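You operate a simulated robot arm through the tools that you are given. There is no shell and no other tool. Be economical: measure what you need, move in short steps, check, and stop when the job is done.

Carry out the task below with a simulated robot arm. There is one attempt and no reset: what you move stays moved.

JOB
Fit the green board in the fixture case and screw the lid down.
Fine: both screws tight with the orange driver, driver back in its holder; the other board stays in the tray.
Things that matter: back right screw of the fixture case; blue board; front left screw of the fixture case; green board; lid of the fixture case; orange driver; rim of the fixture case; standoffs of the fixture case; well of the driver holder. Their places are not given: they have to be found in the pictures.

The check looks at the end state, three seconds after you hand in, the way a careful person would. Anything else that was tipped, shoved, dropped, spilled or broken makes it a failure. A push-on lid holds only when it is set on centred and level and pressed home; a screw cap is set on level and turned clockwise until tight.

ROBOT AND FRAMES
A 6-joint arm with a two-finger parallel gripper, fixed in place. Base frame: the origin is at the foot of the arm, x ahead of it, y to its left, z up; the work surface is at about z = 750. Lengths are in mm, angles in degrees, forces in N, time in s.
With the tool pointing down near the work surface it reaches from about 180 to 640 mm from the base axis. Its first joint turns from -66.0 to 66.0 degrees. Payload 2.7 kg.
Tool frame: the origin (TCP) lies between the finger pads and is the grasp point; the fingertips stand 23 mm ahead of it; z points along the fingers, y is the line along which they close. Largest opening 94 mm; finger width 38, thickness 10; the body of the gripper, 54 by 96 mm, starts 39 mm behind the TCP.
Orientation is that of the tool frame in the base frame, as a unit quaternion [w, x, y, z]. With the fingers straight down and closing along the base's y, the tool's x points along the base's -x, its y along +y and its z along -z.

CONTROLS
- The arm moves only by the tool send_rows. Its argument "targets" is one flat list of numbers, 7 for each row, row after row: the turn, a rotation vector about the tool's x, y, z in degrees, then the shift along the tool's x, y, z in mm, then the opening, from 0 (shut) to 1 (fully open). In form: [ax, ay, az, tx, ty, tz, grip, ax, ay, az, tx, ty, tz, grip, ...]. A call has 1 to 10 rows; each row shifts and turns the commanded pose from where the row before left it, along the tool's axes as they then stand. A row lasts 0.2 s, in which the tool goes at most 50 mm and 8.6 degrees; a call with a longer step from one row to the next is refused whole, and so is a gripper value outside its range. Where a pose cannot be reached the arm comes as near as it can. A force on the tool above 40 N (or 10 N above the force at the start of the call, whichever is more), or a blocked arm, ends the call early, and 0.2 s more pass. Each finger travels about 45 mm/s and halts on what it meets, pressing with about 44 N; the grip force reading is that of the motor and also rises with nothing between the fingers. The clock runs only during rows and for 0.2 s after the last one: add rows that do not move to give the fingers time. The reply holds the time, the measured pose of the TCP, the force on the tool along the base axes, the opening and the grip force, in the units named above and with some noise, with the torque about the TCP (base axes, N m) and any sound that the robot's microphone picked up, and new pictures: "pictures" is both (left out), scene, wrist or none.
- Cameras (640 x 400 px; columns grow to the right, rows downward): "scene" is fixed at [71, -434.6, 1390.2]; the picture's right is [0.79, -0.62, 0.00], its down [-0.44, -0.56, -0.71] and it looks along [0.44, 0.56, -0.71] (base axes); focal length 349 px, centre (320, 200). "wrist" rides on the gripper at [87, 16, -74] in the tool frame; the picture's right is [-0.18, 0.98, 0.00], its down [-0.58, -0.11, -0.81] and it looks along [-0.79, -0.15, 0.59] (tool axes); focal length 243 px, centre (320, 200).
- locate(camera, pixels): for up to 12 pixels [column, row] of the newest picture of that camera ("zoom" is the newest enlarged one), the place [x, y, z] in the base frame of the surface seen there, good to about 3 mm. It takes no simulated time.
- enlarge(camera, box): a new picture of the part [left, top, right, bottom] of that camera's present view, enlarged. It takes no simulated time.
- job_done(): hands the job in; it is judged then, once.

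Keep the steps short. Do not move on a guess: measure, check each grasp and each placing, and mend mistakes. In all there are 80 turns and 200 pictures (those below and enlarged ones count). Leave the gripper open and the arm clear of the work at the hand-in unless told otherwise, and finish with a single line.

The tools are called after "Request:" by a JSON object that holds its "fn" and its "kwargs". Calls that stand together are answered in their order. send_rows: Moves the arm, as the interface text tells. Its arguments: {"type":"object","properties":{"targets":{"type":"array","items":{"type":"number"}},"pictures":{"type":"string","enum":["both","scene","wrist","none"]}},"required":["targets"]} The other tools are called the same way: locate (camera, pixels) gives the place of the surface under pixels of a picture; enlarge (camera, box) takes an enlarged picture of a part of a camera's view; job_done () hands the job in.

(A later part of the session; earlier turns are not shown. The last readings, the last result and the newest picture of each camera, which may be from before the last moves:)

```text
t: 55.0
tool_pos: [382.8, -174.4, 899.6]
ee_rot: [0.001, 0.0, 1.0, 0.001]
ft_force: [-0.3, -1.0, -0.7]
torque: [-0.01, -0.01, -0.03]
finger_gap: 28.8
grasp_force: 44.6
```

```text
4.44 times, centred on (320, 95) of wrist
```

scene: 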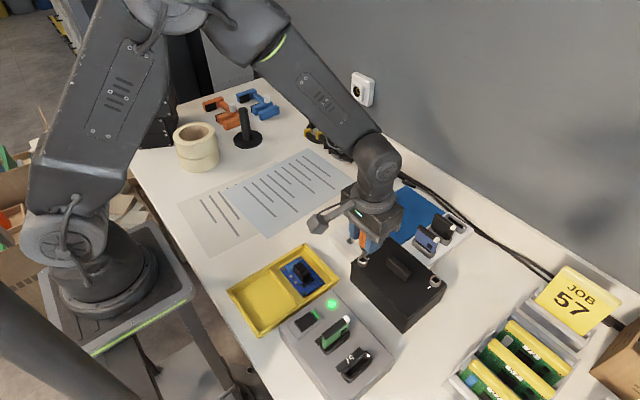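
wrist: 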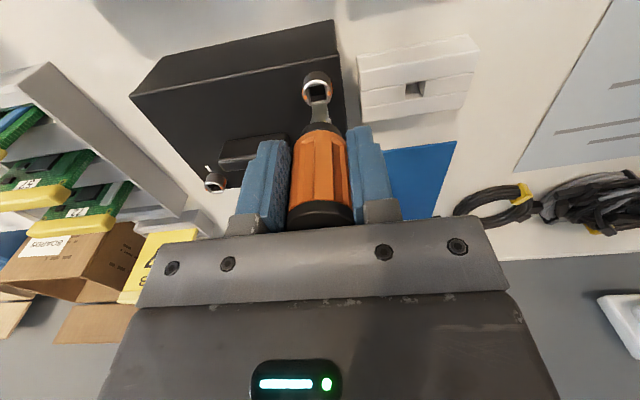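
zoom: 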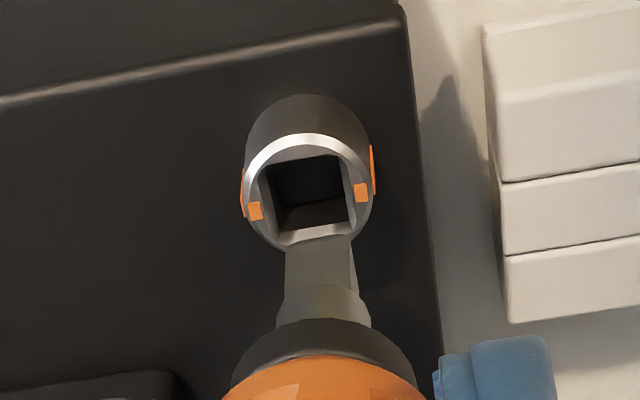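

Both cameras say the hole lies about (-5,-1.2) from the bit. Correct, lower 6 and recheck.

Request:
{"fn": "send_rows", "kwargs": {"targets": [0, 0, 0, 5, -1.2, 0, 0, 0, 0, 0, 0, 0, 6, 0, 0, 0, 0, 0, 0, 0, 0], "pictures": "both"}}

Request:
{"fn": "enlarge", "kwargs": {"camera": "scene", "box": [345, 237, 385, 267]}}

Request:
{"fn": "enlarge", "kwargs": {"camera": "wrist", "box": [280, 60, 360, 120]}}

```text
t: 55.8
tool_pos: [378.9, -176.2, 893.3]
ee_rot: [0.001, 0.0, 1.0, 0.001]
ft_force: [1.4, 0.2, -1.9]
torque: [0.0, 0.0, -0.03]
finger_gap: 28.7
grasp_force: 44.0
```

scene: 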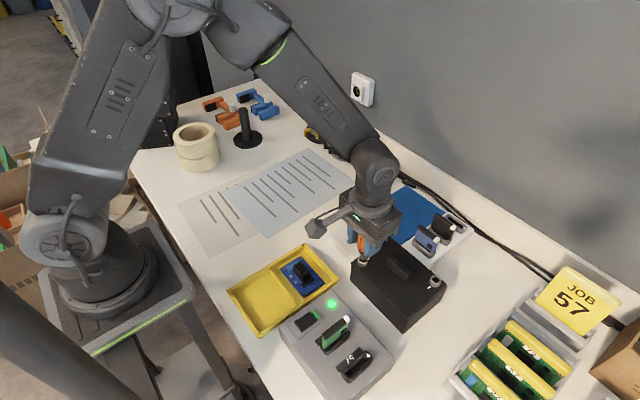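
wrist: 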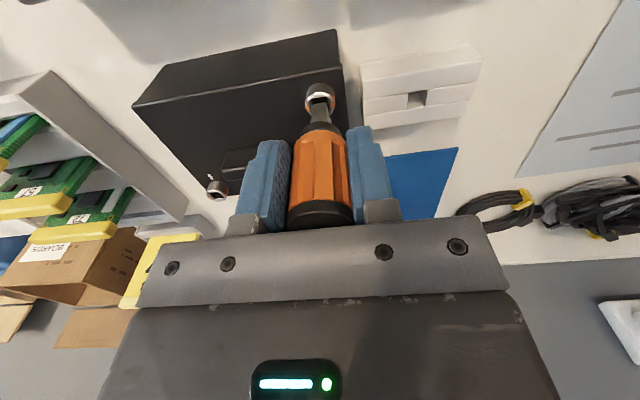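

```text
13.33 times, centred on (365, 252) of scene
```

zoom: 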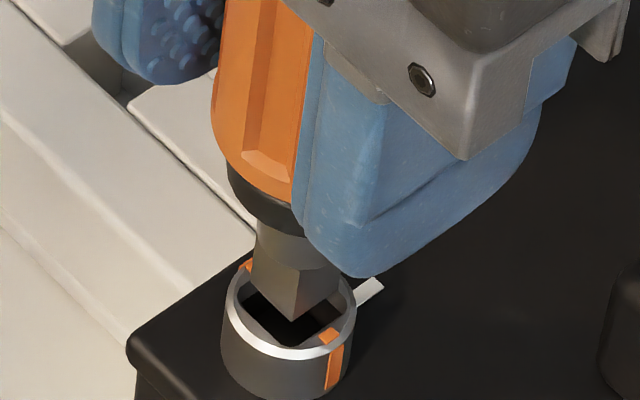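

```text
6.67 times, centred on (320, 90) of wrist
```

zoom: 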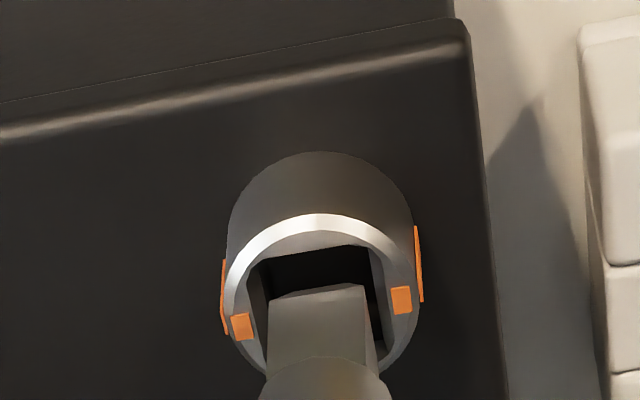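

Aligned to within ~0.5 mm. Lower in small steps to enter the socket.

Request:
{"fn": "send_rows", "kwargs": {"targets": [0, 0, 0, 0.4, 0, 2, 0, 0, 0, 0, 0, 0, 2, 0, 0, 0, 0, 0, 0, 2, 0, 0, 0, 0, 0, 0, 2, 0, 0, 0, 0, 0, 0, 0, 0], "pictures": "none"}}

```text
t: 57.0
tool_pos: [377.1, -175.1, 885.9]
ee_rot: [0.001, 0.0, 1.0, 0.0]
ft_force: [0.1, 0.3, -0.6]
torque: [0.02, 0.01, 0.01]
finger_gap: 28.6
grasp_force: 43.9
```

No contact yet (tip ≈827). Continue 2 mm at a time.

Request:
{"fn": "send_rows", "kwargs": {"targets": [0, 0, 0, 0, 0, 2, 0, 0, 0, 0, 0, 0, 1.5, 0, 0, 0, 0, 0, 0, 1.5, 0, 0, 0, 0, 0, 0, 0, 0], "pictures": "both"}}

Request:
{"fn": "enlarge", "kwargs": {"camera": "scene", "box": [345, 237, 385, 267]}}

```text
t: 57.8
tool_pos: [379.4, -176.0, 884.1]
ee_rot: [0.005, -0.001, 1.0, -0.001]
ft_force: [0.0, 0.3, 5.6]
torque: [-0.1, 0.03, -0.04]
finger_gap: 28.9
grasp_force: 43.9
stopped in row 3: the force on the tool passed its limit at 40 N (the readings are from after the stop); the commanded pose is now the measured one
```

scene: 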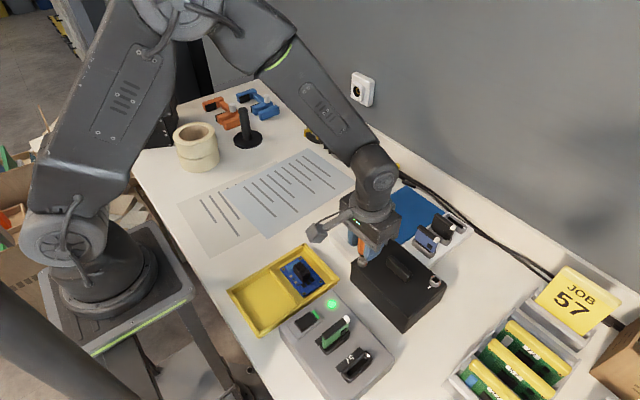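
wrist: 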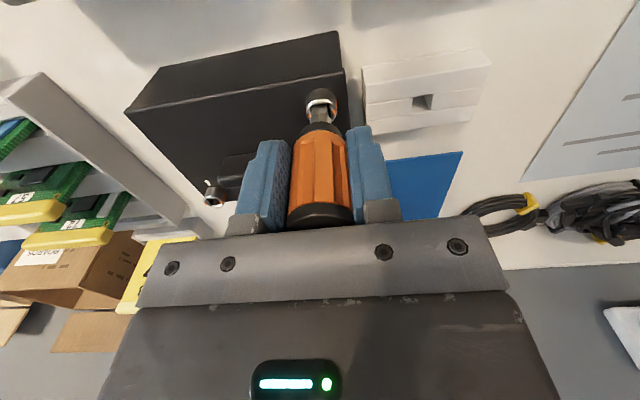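

```text
13.33 times, centred on (365, 252) of scene
```

zoom: 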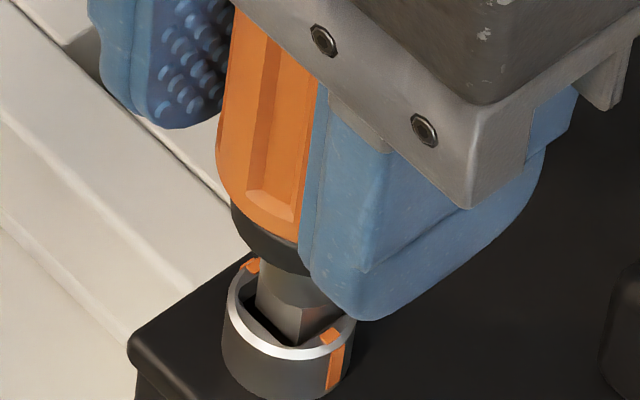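

The bit touches the +x chamfer; a gap shows on the −x side. Back up 1, shift −x 1.5 mm, and try down again.

Request:
{"fn": "send_rows", "kwargs": {"targets": [0, 0, 0, 0, 0, -1, 0, 0, 0, 0, 1.5, 0, 0, 0, 0, 0, 0, 0, 0, 1.5, 0, 0, 0, 0, 0, 0, 1, 0, 0, 0, 0, 0, 0, 0, 0], "pictures": "both"}}

Request:
{"fn": "enlarge", "kwargs": {"camera": "scene", "box": [345, 237, 385, 267]}}

Request:
{"fn": "enlarge", "kwargs": {"camera": "wrist", "box": [280, 70, 360, 130]}}

```text
t: 59.0
tool_pos: [378.4, -176.9, 883.4]
ee_rot: [0.005, -0.001, 1.0, -0.001]
ft_force: [-2.6, 2.3, 26.3]
torque: [-0.09, 0.11, -0.03]
finger_gap: 28.8
grasp_force: 43.7
```

scene: 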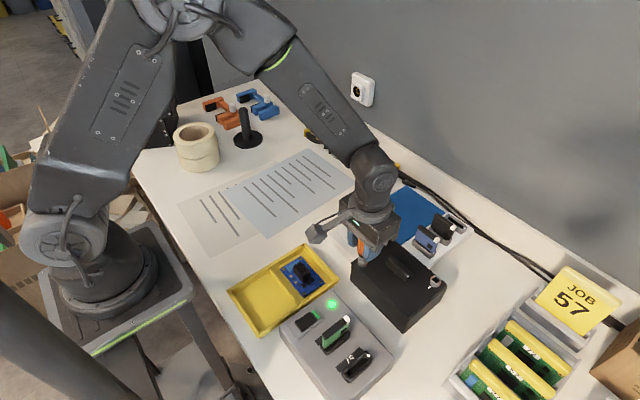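
wrist: 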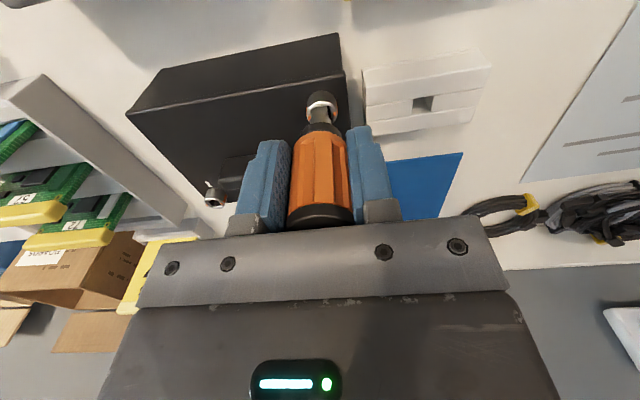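

```text
13.33 times, centred on (365, 252) of scene
```

zoom: 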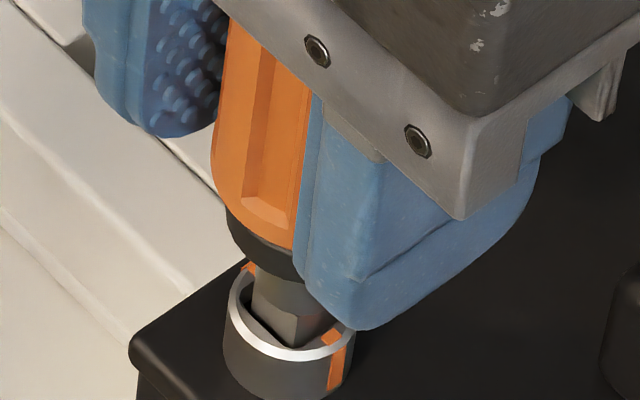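

```text
6.67 times, centred on (320, 100) of wrist
```

zoom: 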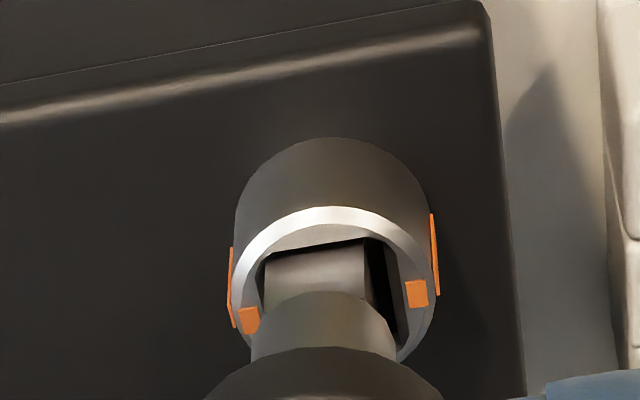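

Now the bit hugs the −y wall (gap on the +y side). Lift 1, undo the small 0.6° tilt, shift +y 0.8, and lower again.

Request:
{"fn": "send_rows", "kwargs": {"targets": [0, 0, 0, 0, 0, -1.5, 0, 0, 0.57, 0, 0, 0.8, 0, 0, 0, 0, 0, 0, 0, 1.5, 0, 0, 0, 0, 0, 0, 1.5, 0, 0, 0, 0, 0, 0, 1, 0, 0, 0, 0, 0, 0, 0, 0], "pictures": "both"}}

Request:
{"fn": "enlarge", "kwargs": {"camera": "scene", "box": [345, 237, 385, 267]}}

Request:
{"fn": "enlarge", "kwargs": {"camera": "wrist", "box": [280, 70, 360, 130]}}

```text
t: 60.2
tool_pos: [379.5, -176.8, 882.7]
ee_rot: [0.002, -0.001, 1.0, -0.003]
ft_force: [-0.7, 0.0, 4.5]
torque: [-0.07, 0.04, 0.02]
finger_gap: 29.0
grasp_force: 44.0
stopped in row 6: the force on the tool passed its limit at 41 N (the readings are from after the stop); the commanded pose is now the measured one
```

scene: 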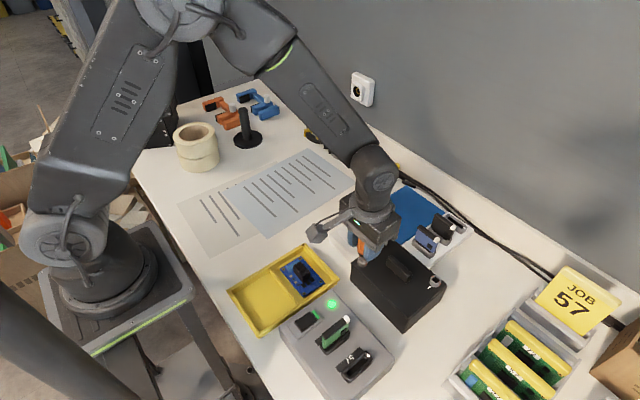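
wrist: 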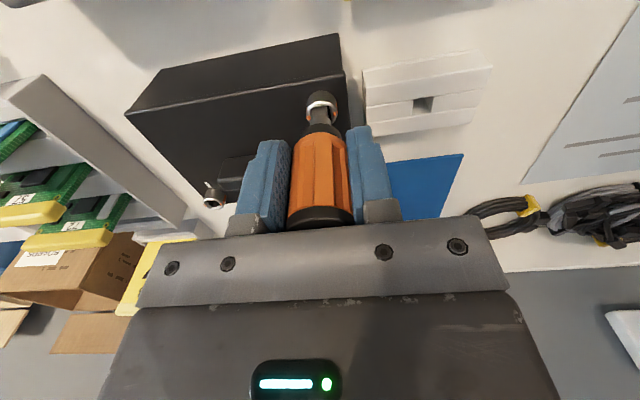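

```text
13.33 times, centred on (365, 252) of scene
```

zoom: 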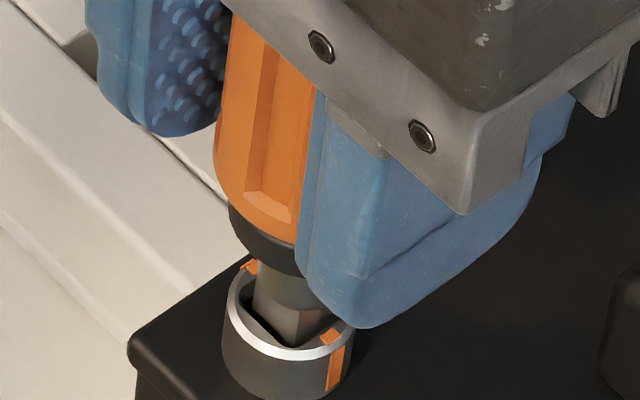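

```text
6.67 times, centred on (320, 100) of wrist
```

zoom: 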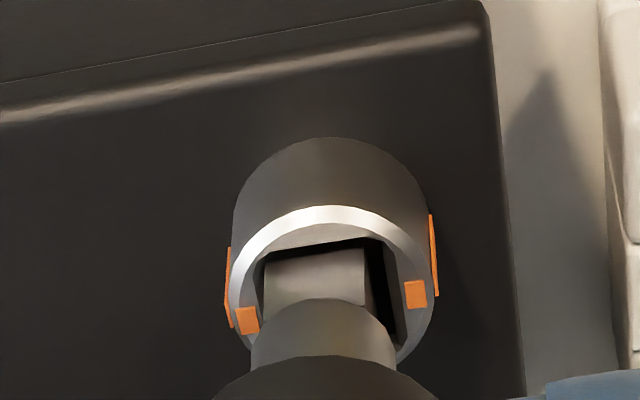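

Still small gaps on −x and +y sides. Shift by (-0.8,+0.8) under light load and test depth.

Request:
{"fn": "send_rows", "kwargs": {"targets": [0, 0, 0, 0, 0, -0.5, 0, 0, 0, 0, 0.9, 0.9, 0, 0, 0, 0, 0, 0, 0, 1, 0, 0, 0, 0, 0, 0, 1, 0, 0, 0, 0, 0, 0, 0, 0], "pictures": "wrist"}}

Request:
{"fn": "enlarge", "kwargs": {"camera": "scene", "box": [345, 237, 385, 267]}}

Request:
{"fn": "enlarge", "kwargs": {"camera": "wrist", "box": [280, 70, 360, 130]}}

```text
t: 61.4
tool_pos: [377.7, -175.4, 882.0]
ee_rot: [0.003, -0.001, 1.0, -0.002]
ft_force: [-2.4, 0.3, 22.4]
torque: [-0.17, 0.11, -0.02]
finger_gap: 28.8
grasp_force: 43.8
```

wrist: 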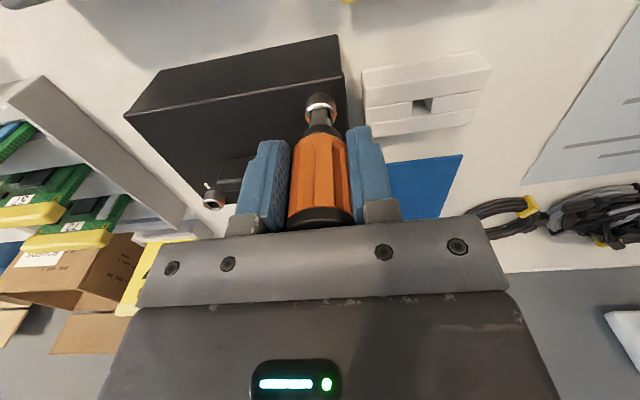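

```text
13.33 times, centred on (365, 252) of scene
```

zoom: 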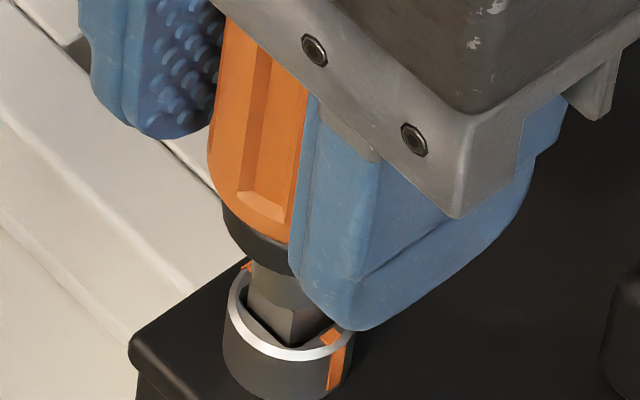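

```text
6.67 times, centred on (320, 100) of wrist
```

zoom: 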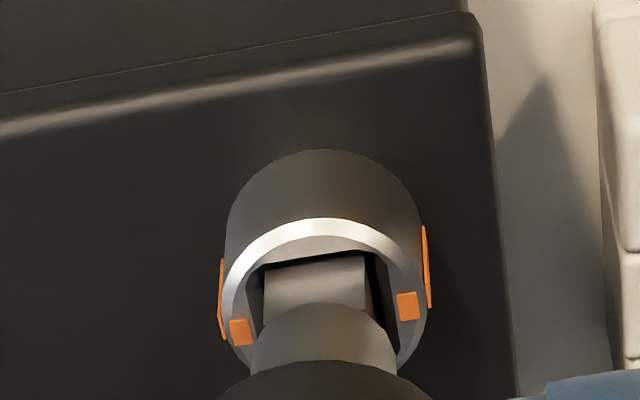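

The bit now looks centred and in the hole with 22 N down. Test: turn clockwise 16° and watch the orange marks and torque.

Request:
{"fn": "send_rows", "kwargs": {"targets": [0, 0, 8, 0, 0, 0, 0, 0, 0, 8, 0, 0, 0, 0, 0, 0, 0, 0, 0, 0, 0], "pictures": "wrist"}}

Request:
{"fn": "enlarge", "kwargs": {"camera": "scene", "box": [345, 237, 385, 267]}}

```text
t: 62.2
tool_pos: [377.5, -175.9, 880.8]
ee_rot: [0.003, 0.139, 0.99, -0.002]
ft_force: [2.8, -1.6, 17.4]
torque: [-0.27, -0.16, -0.02]
finger_gap: 28.9
grasp_force: 43.6
```

wrist: 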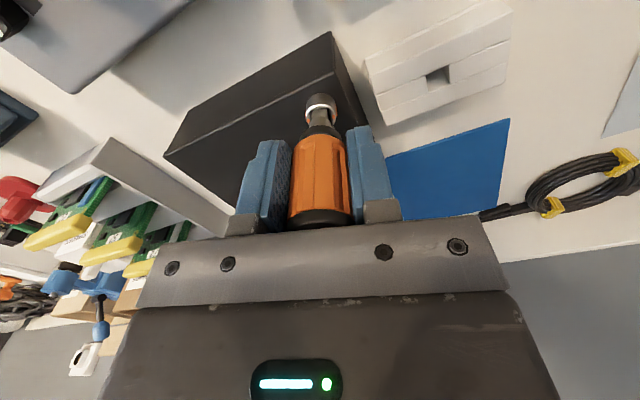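

```text
13.33 times, centred on (365, 252) of scene
```

zoom: 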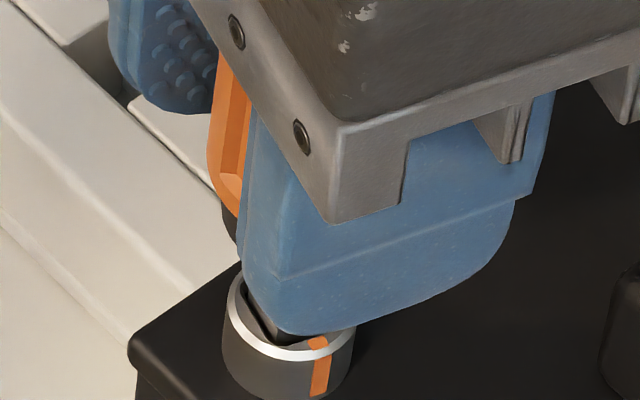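

The mark moved with the bit: engaged, turning clockwise. Continue 40° with slight downward feed.

Request:
{"fn": "send_rows", "kwargs": {"targets": [0, 0, 8, 0, 0, 0.2, 0, 0, 0, 8, 0, 0, 0.2, 0, 0, 0, 8, 0, 0, 0.2, 0, 0, 0, 8, 0, 0, 0.2, 0, 0, 0, 8, 0, 0, 0.2, 0, 0, 0, 0, 0, 0, 0, 0], "pictures": "wrist"}}

Request:
{"fn": "enlarge", "kwargs": {"camera": "scene", "box": [345, 237, 385, 267]}}

```text
t: 63.6
tool_pos: [377.5, -176.1, 879.5]
ee_rot: [0.003, 0.47, 0.883, -0.001]
ft_force: [5.1, 10.7, 25.3]
torque: [0.55, -0.35, 0.05]
finger_gap: 28.8
grasp_force: 43.7
```

wrist: 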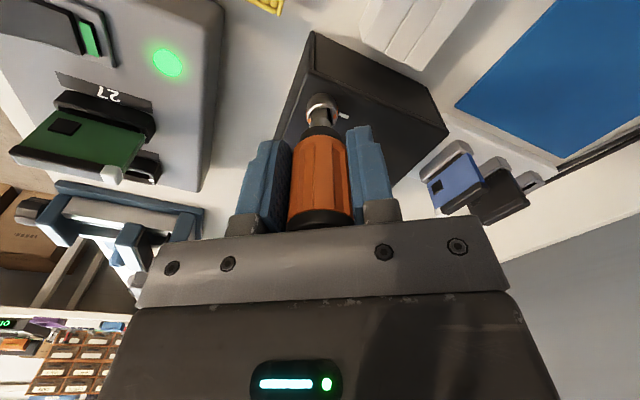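

```text
13.33 times, centred on (365, 252) of scene
```

zoom: 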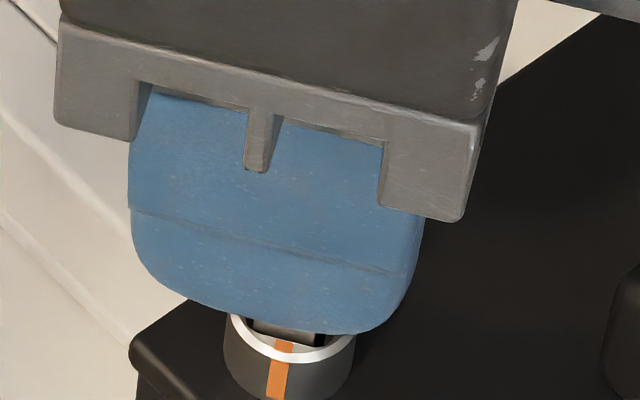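

Turning well (56° so far). Continue 32°.

Request:
{"fn": "send_rows", "kwargs": {"targets": [0, 0, 8, 0, 0, 0.1, 0, 0, 0, 8, 0, 0, 0.1, 0, 0, 0, 8, 0, 0, 0.1, 0, 0, 0, 8, 0, 0, 0.1, 0, 0, 0, 0, 0, 0, 0, 0], "pictures": "wrist"}}

Request:
{"fn": "enlarge", "kwargs": {"camera": "wrist", "box": [280, 70, 360, 130]}}

Request:
{"fn": "enlarge", "kwargs": {"camera": "scene", "box": [345, 237, 385, 267]}}

```text
t: 64.8
tool_pos: [379.1, -176.0, 879.8]
ee_rot: [0.004, 0.695, 0.719, 0.0]
ft_force: [11.0, 9.1, 22.4]
torque: [0.47, -0.6, 0.03]
finger_gap: 28.9
grasp_force: 43.6
```

wrist: 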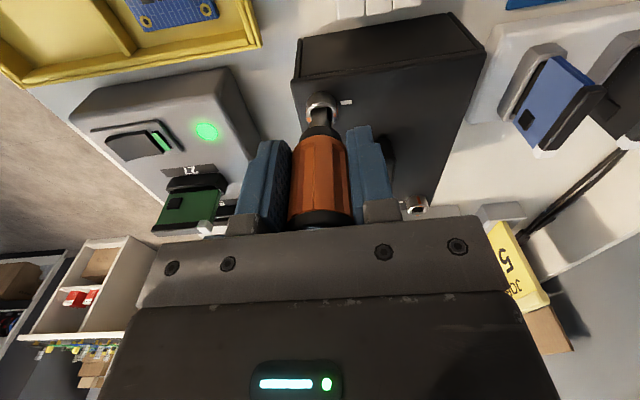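

```text
6.67 times, centred on (320, 100) of wrist
```

zoom: 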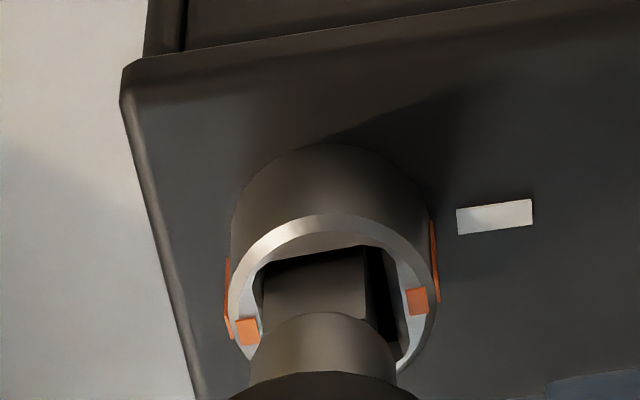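

```text
13.33 times, centred on (365, 252) of scene
```

zoom: 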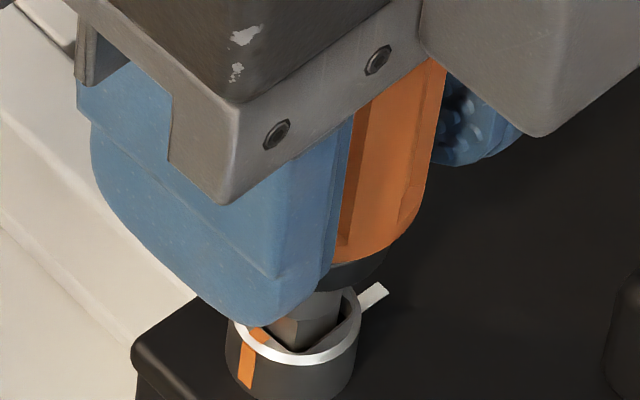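

88° done, no tightening torque yet. Continue in smaller steps and watch the torque.

Request:
{"fn": "send_rows", "kwargs": {"targets": [0, 0, 6, 0, 0, 0, 0, 0, 0, 6, 0, 0, 0, 0, 0, 0, 0, 0, 0, 0, 0], "pictures": "wrist"}}

Request:
{"fn": "enlarge", "kwargs": {"camera": "wrist", "box": [280, 70, 360, 130]}}

```text
t: 65.6
tool_pos: [380.1, -176.2, 879.7]
ee_rot: [0.005, 0.766, 0.643, 0.001]
ft_force: [13.8, 2.4, 17.2]
torque: [0.06, -0.72, 0.08]
finger_gap: 29.0
grasp_force: 44.2
```

wrist: 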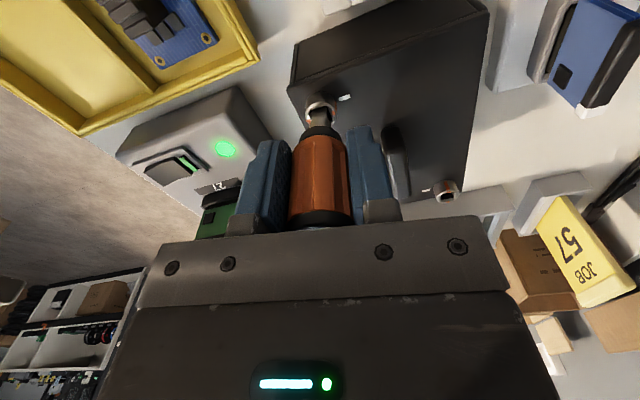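

```text
6.67 times, centred on (320, 100) of wrist
```

zoom: 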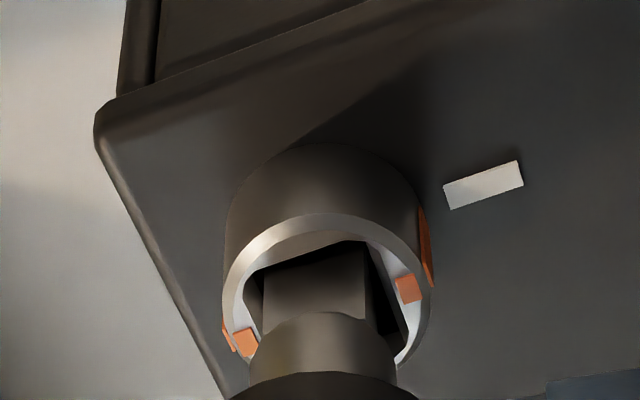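

The screw now starts to lag the bit (play taken up). Continue a little to build tightening torque.

Request:
{"fn": "send_rows", "kwargs": {"targets": [0, 0, 6, 0, 0, 0.3, 0, 0, 0, 6, 0, 0, 0.3, 0, 0, 0, 0, 0, 0, 0, 0], "pictures": "wrist"}}

Request:
{"fn": "enlarge", "kwargs": {"camera": "wrist", "box": [280, 70, 360, 130]}}

Request:
{"fn": "enlarge", "kwargs": {"camera": "scene", "box": [345, 237, 385, 267]}}

```text
t: 66.4
tool_pos: [379.8, -176.3, 880.2]
ee_rot: [0.005, 0.829, 0.559, 0.001]
ft_force: [15.6, 6.3, 19.0]
torque: [0.26, -0.82, 0.3]
finger_gap: 28.9
grasp_force: 43.9
```

wrist: 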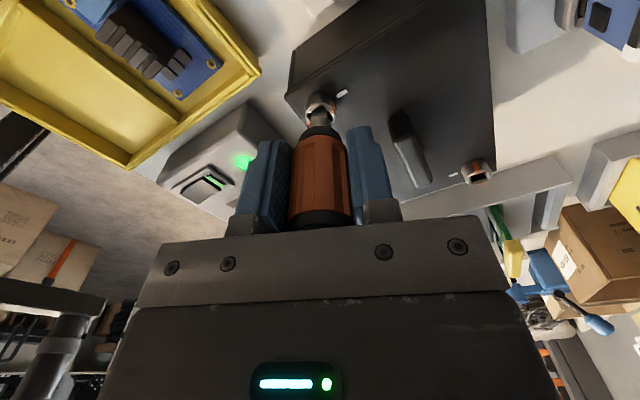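

```text
6.67 times, centred on (320, 100) of wrist
```

zoom: 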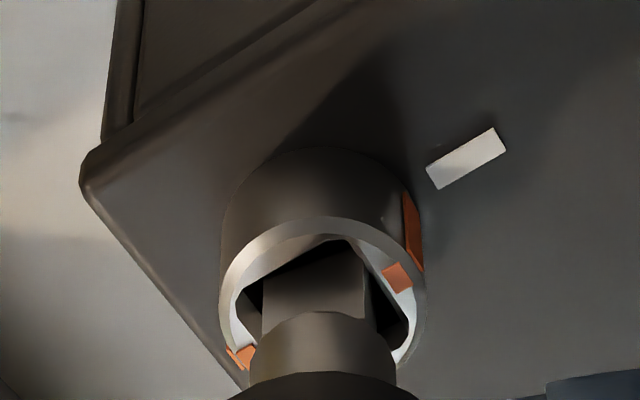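

```text
13.33 times, centred on (365, 252) of scene
```

zoom: 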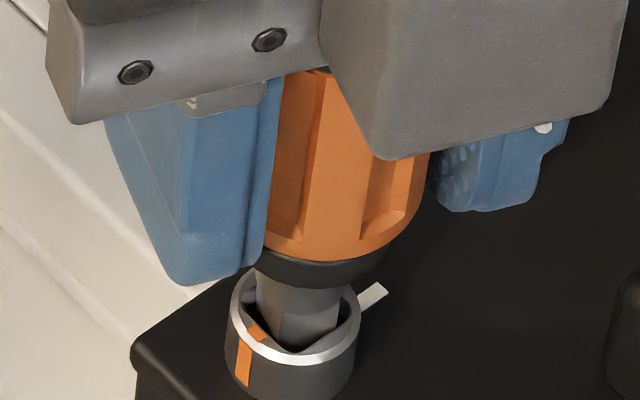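

Screw seems to have reached its stop (mark opposite the tick) and torque is up to 0.3 N m. Turn a bit further to confirm it is tight.

Request:
{"fn": "send_rows", "kwargs": {"targets": [0, 0, 6, 0, 0, 0, 0, 0, 0, 0, 0, 0, 0, 0], "pictures": "wrist"}}

Request:
{"fn": "enlarge", "kwargs": {"camera": "wrist", "box": [280, 70, 360, 130]}}

```text
t: 67.0
tool_pos: [380.0, -176.1, 879.7]
ee_rot: [0.005, 0.857, 0.515, 0.002]
ft_force: [15.2, 0.0, 16.0]
torque: [-0.05, -0.73, 0.38]
finger_gap: 28.9
grasp_force: 43.7
```

wrist: 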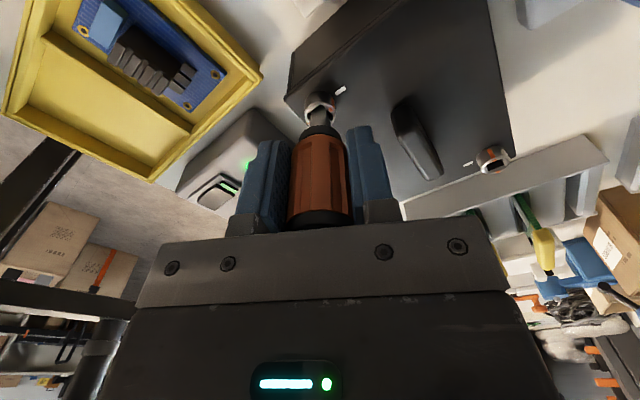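

```text
6.67 times, centred on (320, 100) of wrist
```

zoom: 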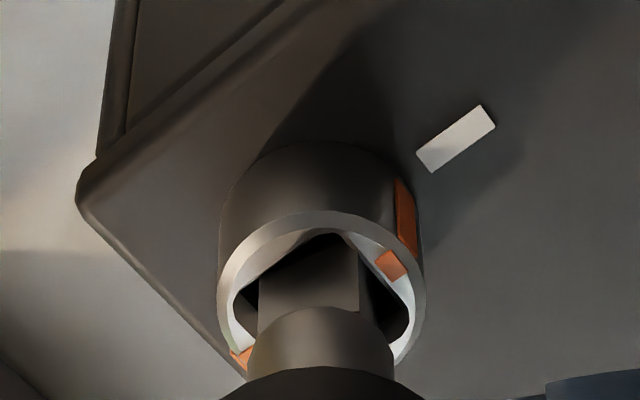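

Request:
{"fn": "send_rows", "kwargs": {"targets": [0, 0, 5, 0, 0, 0.5, 0, 0, 0, 5, 0, 0, 0.5, 0, 0, 0, 0, 0, 0, 0, 0], "pictures": "wrist"}}

Request:
{"fn": "enlarge", "kwargs": {"camera": "wrist", "box": [280, 70, 360, 130]}}

Request:
{"fn": "enlarge", "kwargs": {"camera": "scene", "box": [345, 237, 385, 267]}}

```text
t: 67.8
tool_pos: [380.4, -176.4, 880.1]
ee_rot: [0.004, 0.899, 0.438, 0.001]
ft_force: [11.6, -4.6, 18.5]
torque: [-0.32, -0.52, 0.39]
finger_gap: 28.5
grasp_force: 44.1
```

wrist: 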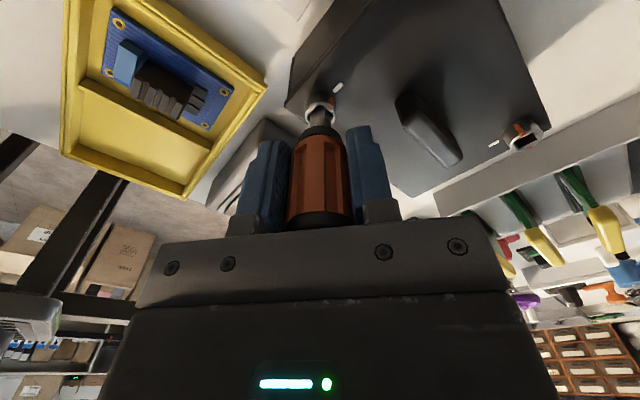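

```text
6.67 times, centred on (320, 100) of wrist
```

zoom: 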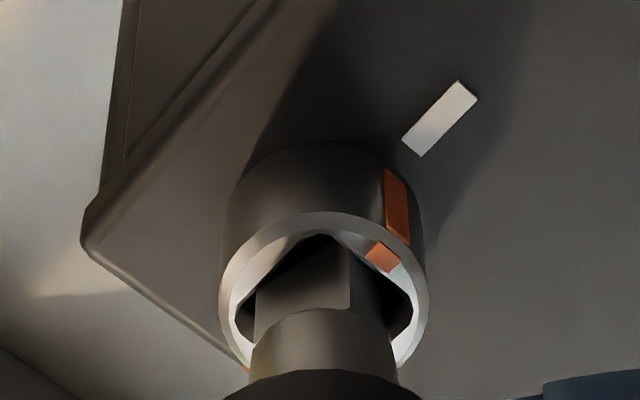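

```text
13.33 times, centred on (365, 252) of scene
```

zoom: 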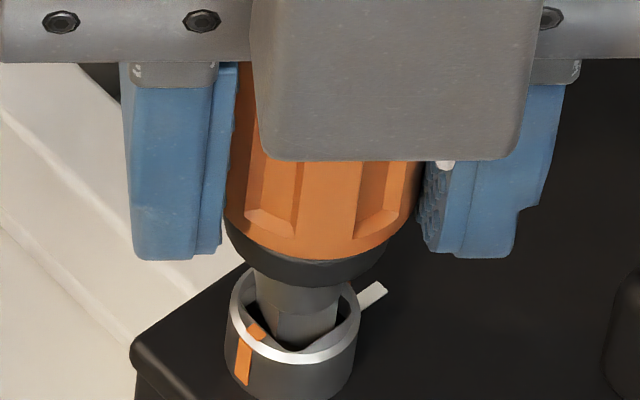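

Driver now slips in the fingers at ~0.39 N m while the screw mark stays at/just past the tick: screw 1 is tight. Back off 4° to relieve and lift straight up.

Request:
{"fn": "send_rows", "kwargs": {"targets": [0, 0, -4, 0, 0, 0, 0, 0, 0, 0, 0, 0, -2, 0, 0, 0, 0, 0, 0, -4, 0, 0, 0, 0, 0, 0, -8, 0, 0, 0, 0, 0, 0, -20, 0, 0, 0, 0, 0, 0, 0, 0], "pictures": "both"}}

Request:
{"fn": "enlarge", "kwargs": {"camera": "scene", "box": [345, 225, 395, 270]}}

Request:
{"fn": "enlarge", "kwargs": {"camera": "wrist", "box": [280, 60, 360, 130]}}

```text
t: 69.2
tool_pos: [376.9, -175.0, 911.5]
ee_rot: [0.001, 0.882, 0.47, -0.001]
ft_force: [-0.4, 0.2, -1.4]
torque: [-0.02, 0.0, -0.02]
finger_gap: 28.6
grasp_force: 43.8
```

scene: 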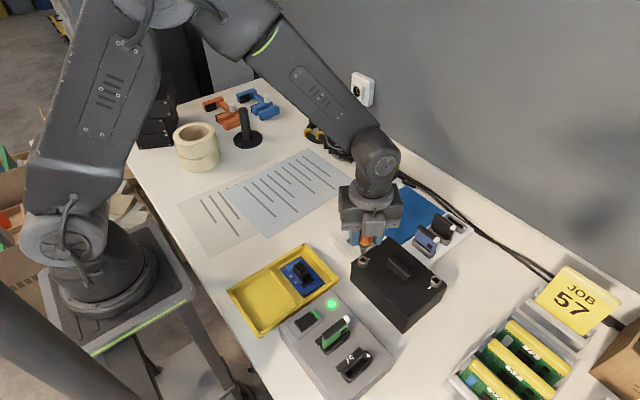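
wrist: 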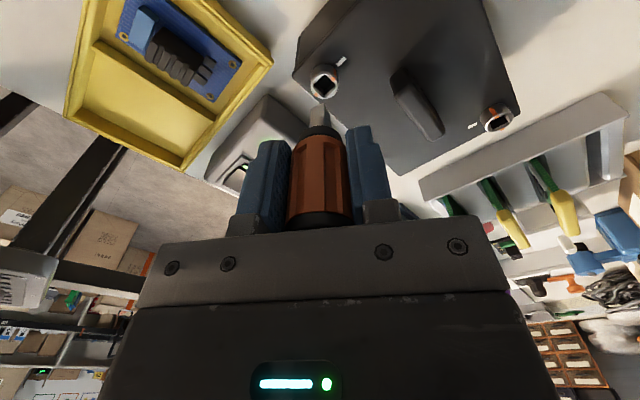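

```text
8.89 times, centred on (370, 248) of scene
```

zoom: 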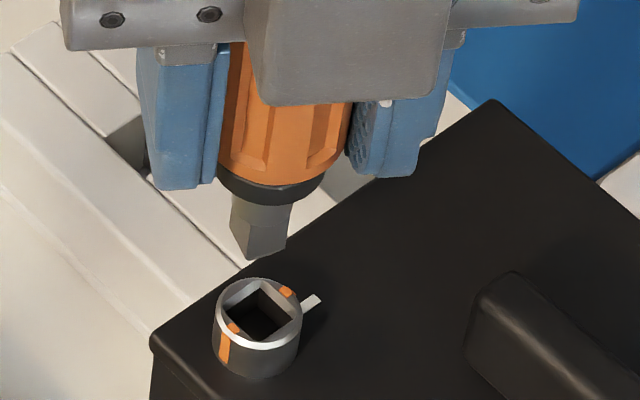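

```text
5.71 times, centred on (320, 95) of wrist
```

zoom: 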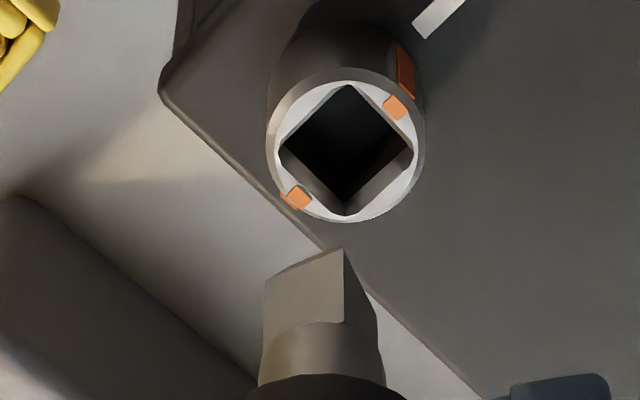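

Screw 1 mark lines up with its tick. The bit lags the tool by ~12.5°. Lift and turn the tool back to yaw 0.

Request:
{"fn": "send_rows", "kwargs": {"targets": [0, 0, 0, 0, 0, -25, 0, 0, 0, -8.5, 0, 0, 0, 0, 0, 0, -8.5, 0, 0, 0, 0, 0, 0, -8.5, 0, 0, 0, 0, 0, 0, -8.5, 0, 0, 0, 0, 0, 0, -8.5, 0, 0, 0, 0, 0, 0, -8.5, 0, 0, 0, 0, 0, 0, -8.5, 0, 0, 0, 0, 0, 0, -8.5, 0, 0, 0, 0, 0, 0, -8.5, 0, 0, 0, 0], "pictures": "none"}}

Request:
{"fn": "send_rows", "kwargs": {"targets": [0, 0, -8.5, 0, 0, 0, 0, 0, 0, -8.5, 0, 0, 0, 0, 0, 0, -8.5, 0, 0, 0, 0, 0, 0, -8.5, 0, 0, 0, 0, 0, 0, -8.5, 0, 0, 0, 0, 0, 0, -4.8, 0, 0, 0, 0, 0, 0, 0, 0, 0, 0, 0], "pictures": "none"}}

```text
t: 71.4
tool_pos: [376.8, -175.5, 936.7]
ee_rot: [0.002, 0.401, 0.916, -0.002]
ft_force: [0.2, -0.4, -0.7]
torque: [0.03, 0.01, 0.02]
finger_gap: 28.3
grasp_force: 44.0
```

```text
t: 73.0
tool_pos: [377.7, -174.9, 936.7]
ee_rot: [0.002, 0.0, 1.0, -0.001]
ft_force: [0.7, 0.3, -0.4]
torque: [0.0, -0.03, 0.03]
finger_gap: 28.6
grasp_force: 44.0
```

Yaw 0. Now move over screw 2 ((454,-292)), turn +12.5° and lower to tip ≈842.

Request:
{"fn": "send_rows", "kwargs": {"targets": [0, 0, 0, -25.5, -39, 0, 0, 0, 0, 0, -25.5, -39, 0, 0, 0, 0, 0, -25.5, -39, 0, 0, 0, 0, 6.5, 0, 0, 0, 0, 0, 0, 6, 0, 0, 0, 0, 0, 0, 0, 0, 0, 18, 0, 0, 0, 0, 0, 0, 17, 0, 0, 0, 0, 0, 0, 0, 0], "pictures": "both"}}

Request:
{"fn": "enlarge", "kwargs": {"camera": "scene", "box": [415, 245, 465, 290]}}

Request:
{"fn": "enlarge", "kwargs": {"camera": "wrist", "box": [270, 55, 370, 130]}}

```text
t: 74.8
tool_pos: [454.2, -292.8, 902.1]
ee_rot: [0.001, 0.109, 0.994, -0.001]
ft_force: [0.8, 0.1, -1.0]
torque: [0.01, 0.01, 0.0]
finger_gap: 28.5
grasp_force: 44.0
```

scene: 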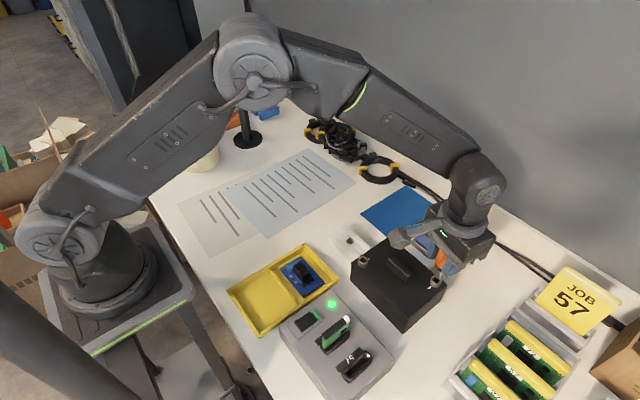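
wrist: 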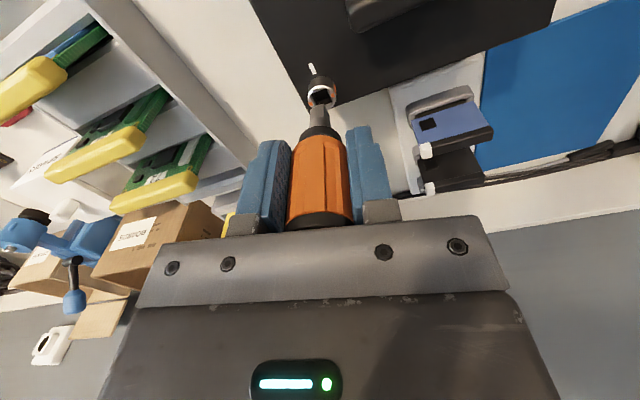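

```text
8.89 times, centred on (440, 268) of scene
```

zoom: 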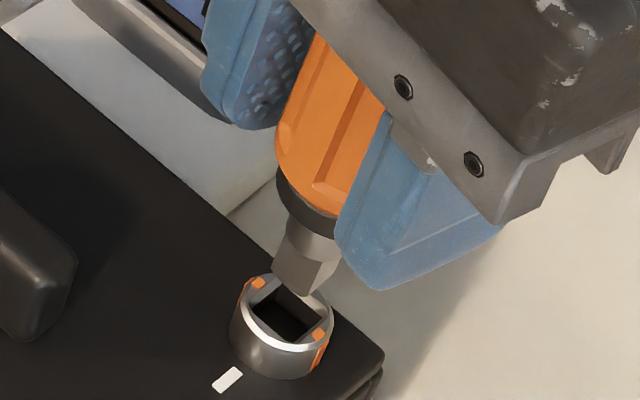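

```text
5.33 times, centred on (320, 92) of wrist
```

zoom: 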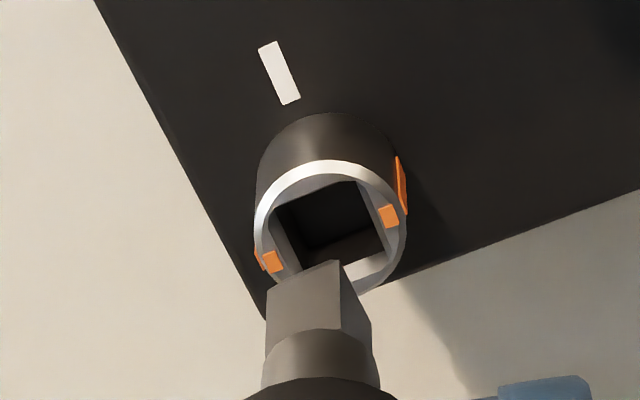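

Estimated shift ≈1.5 mm along tool x; bit edges parallel to the hole. Apply, lower 7, recheck.

Request:
{"fn": "send_rows", "kwargs": {"targets": [0, 0, 0, 1.5, 0, 0, 0, 0, 0, 0, 0, 0, 7, 0, 0, 0, 0, 0, 0, 0, 0], "pictures": "both"}}

Request:
{"fn": "enlarge", "kwargs": {"camera": "scene", "box": [420, 263, 460, 293]}}

Request:
{"fn": "enlarge", "kwargs": {"camera": "wrist", "box": [280, 65, 360, 125]}}

```text
t: 75.6
tool_pos: [452.8, -292.7, 894.0]
ee_rot: [0.001, 0.109, 0.994, -0.002]
ft_force: [-0.7, 0.8, -0.6]
torque: [-0.03, 0.03, -0.02]
finger_gap: 28.2
grasp_force: 44.1
```

scene: 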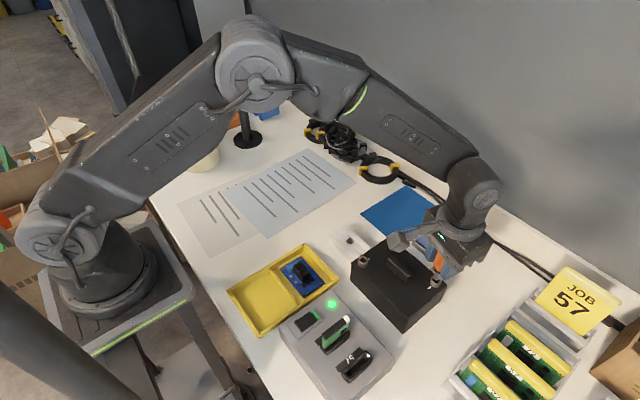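
wrist: 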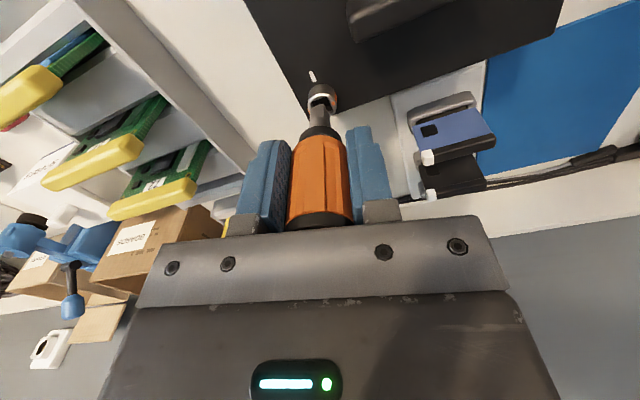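

```text
13.33 times, centred on (440, 278) of scene
```

zoom: 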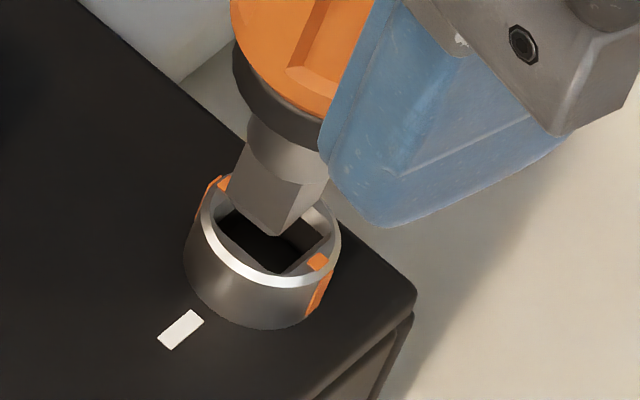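

```text
6.67 times, centred on (320, 95) of wrist
```

zoom: 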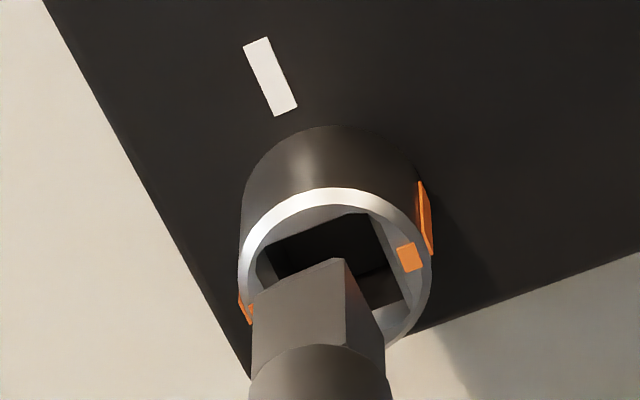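

Both estimates are within ~1 mm of centred. Lower gently and look.

Request:
{"fn": "send_rows", "kwargs": {"targets": [0, 0, 0, 0, 0, 3, 0, 0, 0, 0, 0, 0, 3, 0, 0, 0, 0, 0, 0, 1.5, 0, 0, 0, 0, 0, 0, 1.5, 0, 0, 0, 0, 0, 0, 0, 0], "pictures": "both"}}

Request:
{"fn": "enlarge", "kwargs": {"camera": "scene", "box": [420, 263, 460, 293]}}

Request:
{"fn": "enlarge", "kwargs": {"camera": "wrist", "box": [280, 65, 360, 125]}}

```text
t: 76.8
tool_pos: [453.0, -292.0, 885.5]
ee_rot: [0.002, 0.11, 0.994, -0.002]
ft_force: [3.4, -0.3, 2.9]
torque: [-0.03, -0.21, 0.01]
finger_gap: 28.7
grasp_force: 43.7
```

scene: 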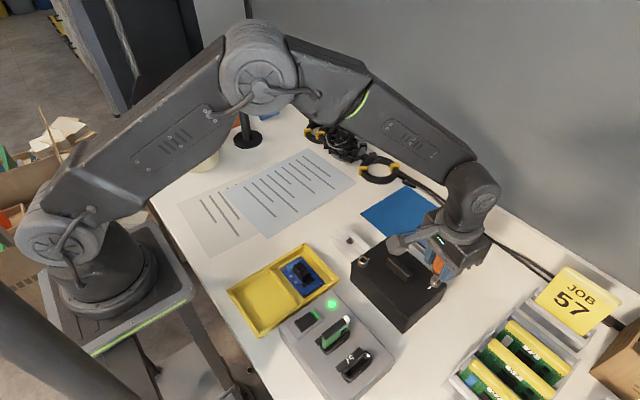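
wrist: 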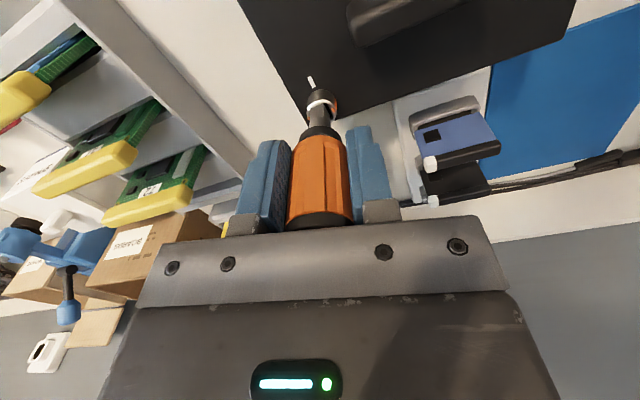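

```text
13.33 times, centred on (440, 278) of scene
```

zoom: 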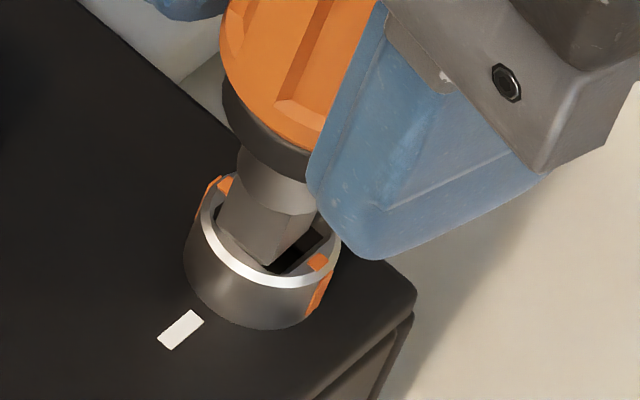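

```text
6.67 times, centred on (320, 95) of wrist
```

zoom: 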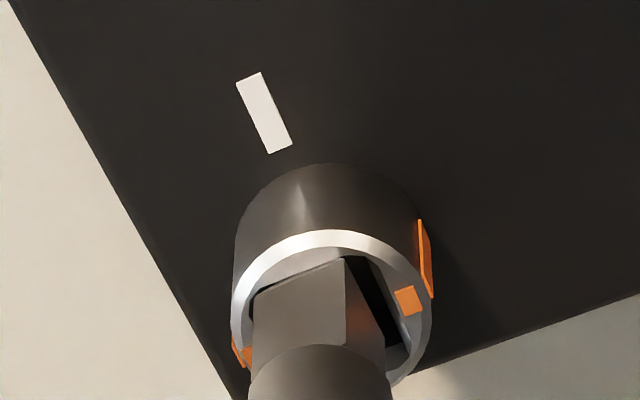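

Force +3.4 N in x and no gap on the −x side: shift +x 1 mm, then feed down.

Request:
{"fn": "send_rows", "kwargs": {"targets": [0, 0, 0, -1, 0.2, -0.5, 0, 0, 0, 0, 0, 0, 1.5, 0, 0, 0, 0, 0, 0, 1, 0, 0, 0, 0, 0, 0, 1, 0, 0, 0, 0, 0, 0, 0, 0], "pictures": "both"}}

Request:
{"fn": "enlarge", "kwargs": {"camera": "scene", "box": [420, 263, 460, 293]}}

Request:
{"fn": "enlarge", "kwargs": {"camera": "wrist", "box": [280, 75, 360, 135]}}

```text
t: 78.0
tool_pos: [454.6, -291.7, 884.4]
ee_rot: [0.002, 0.11, 0.994, -0.001]
ft_force: [9.1, 1.3, 4.9]
torque: [0.04, -0.46, -0.02]
finger_gap: 28.5
grasp_force: 44.2
```

scene: 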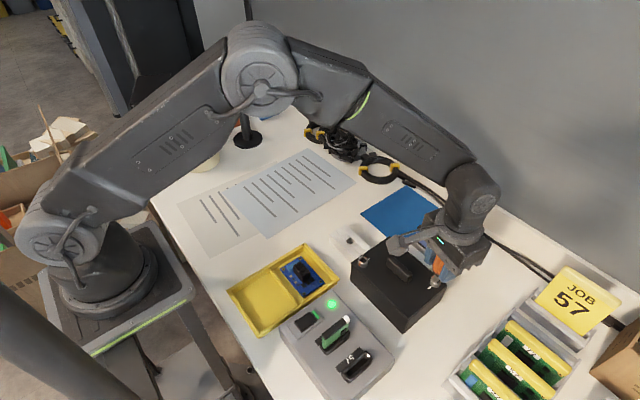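
wrist: 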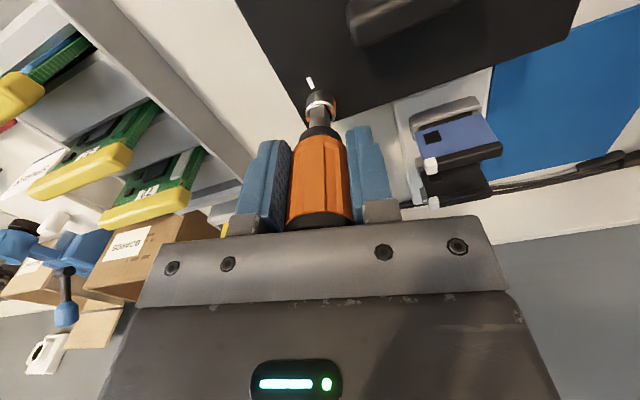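

```text
13.33 times, centred on (440, 278) of scene
```

zoom: 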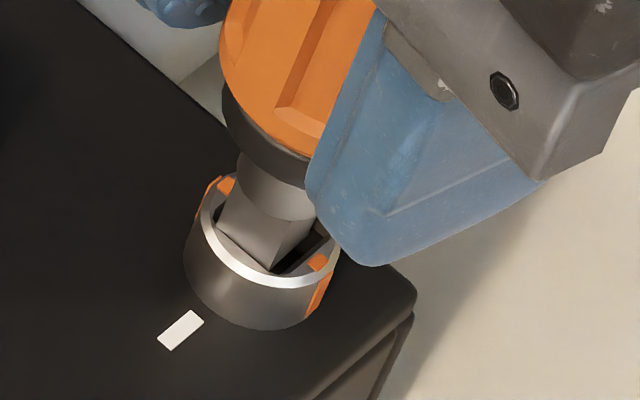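

```text
6.67 times, centred on (320, 105) of wrist
```

zoom: 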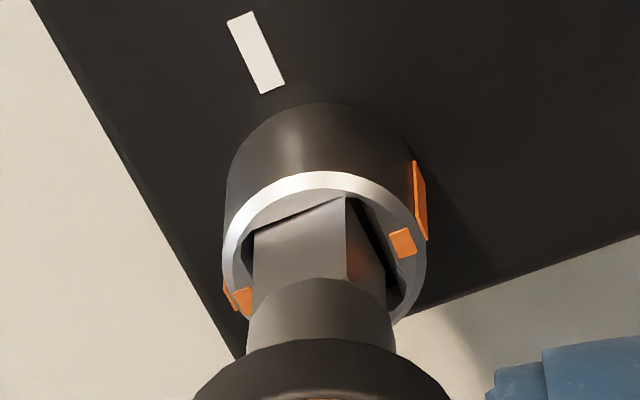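

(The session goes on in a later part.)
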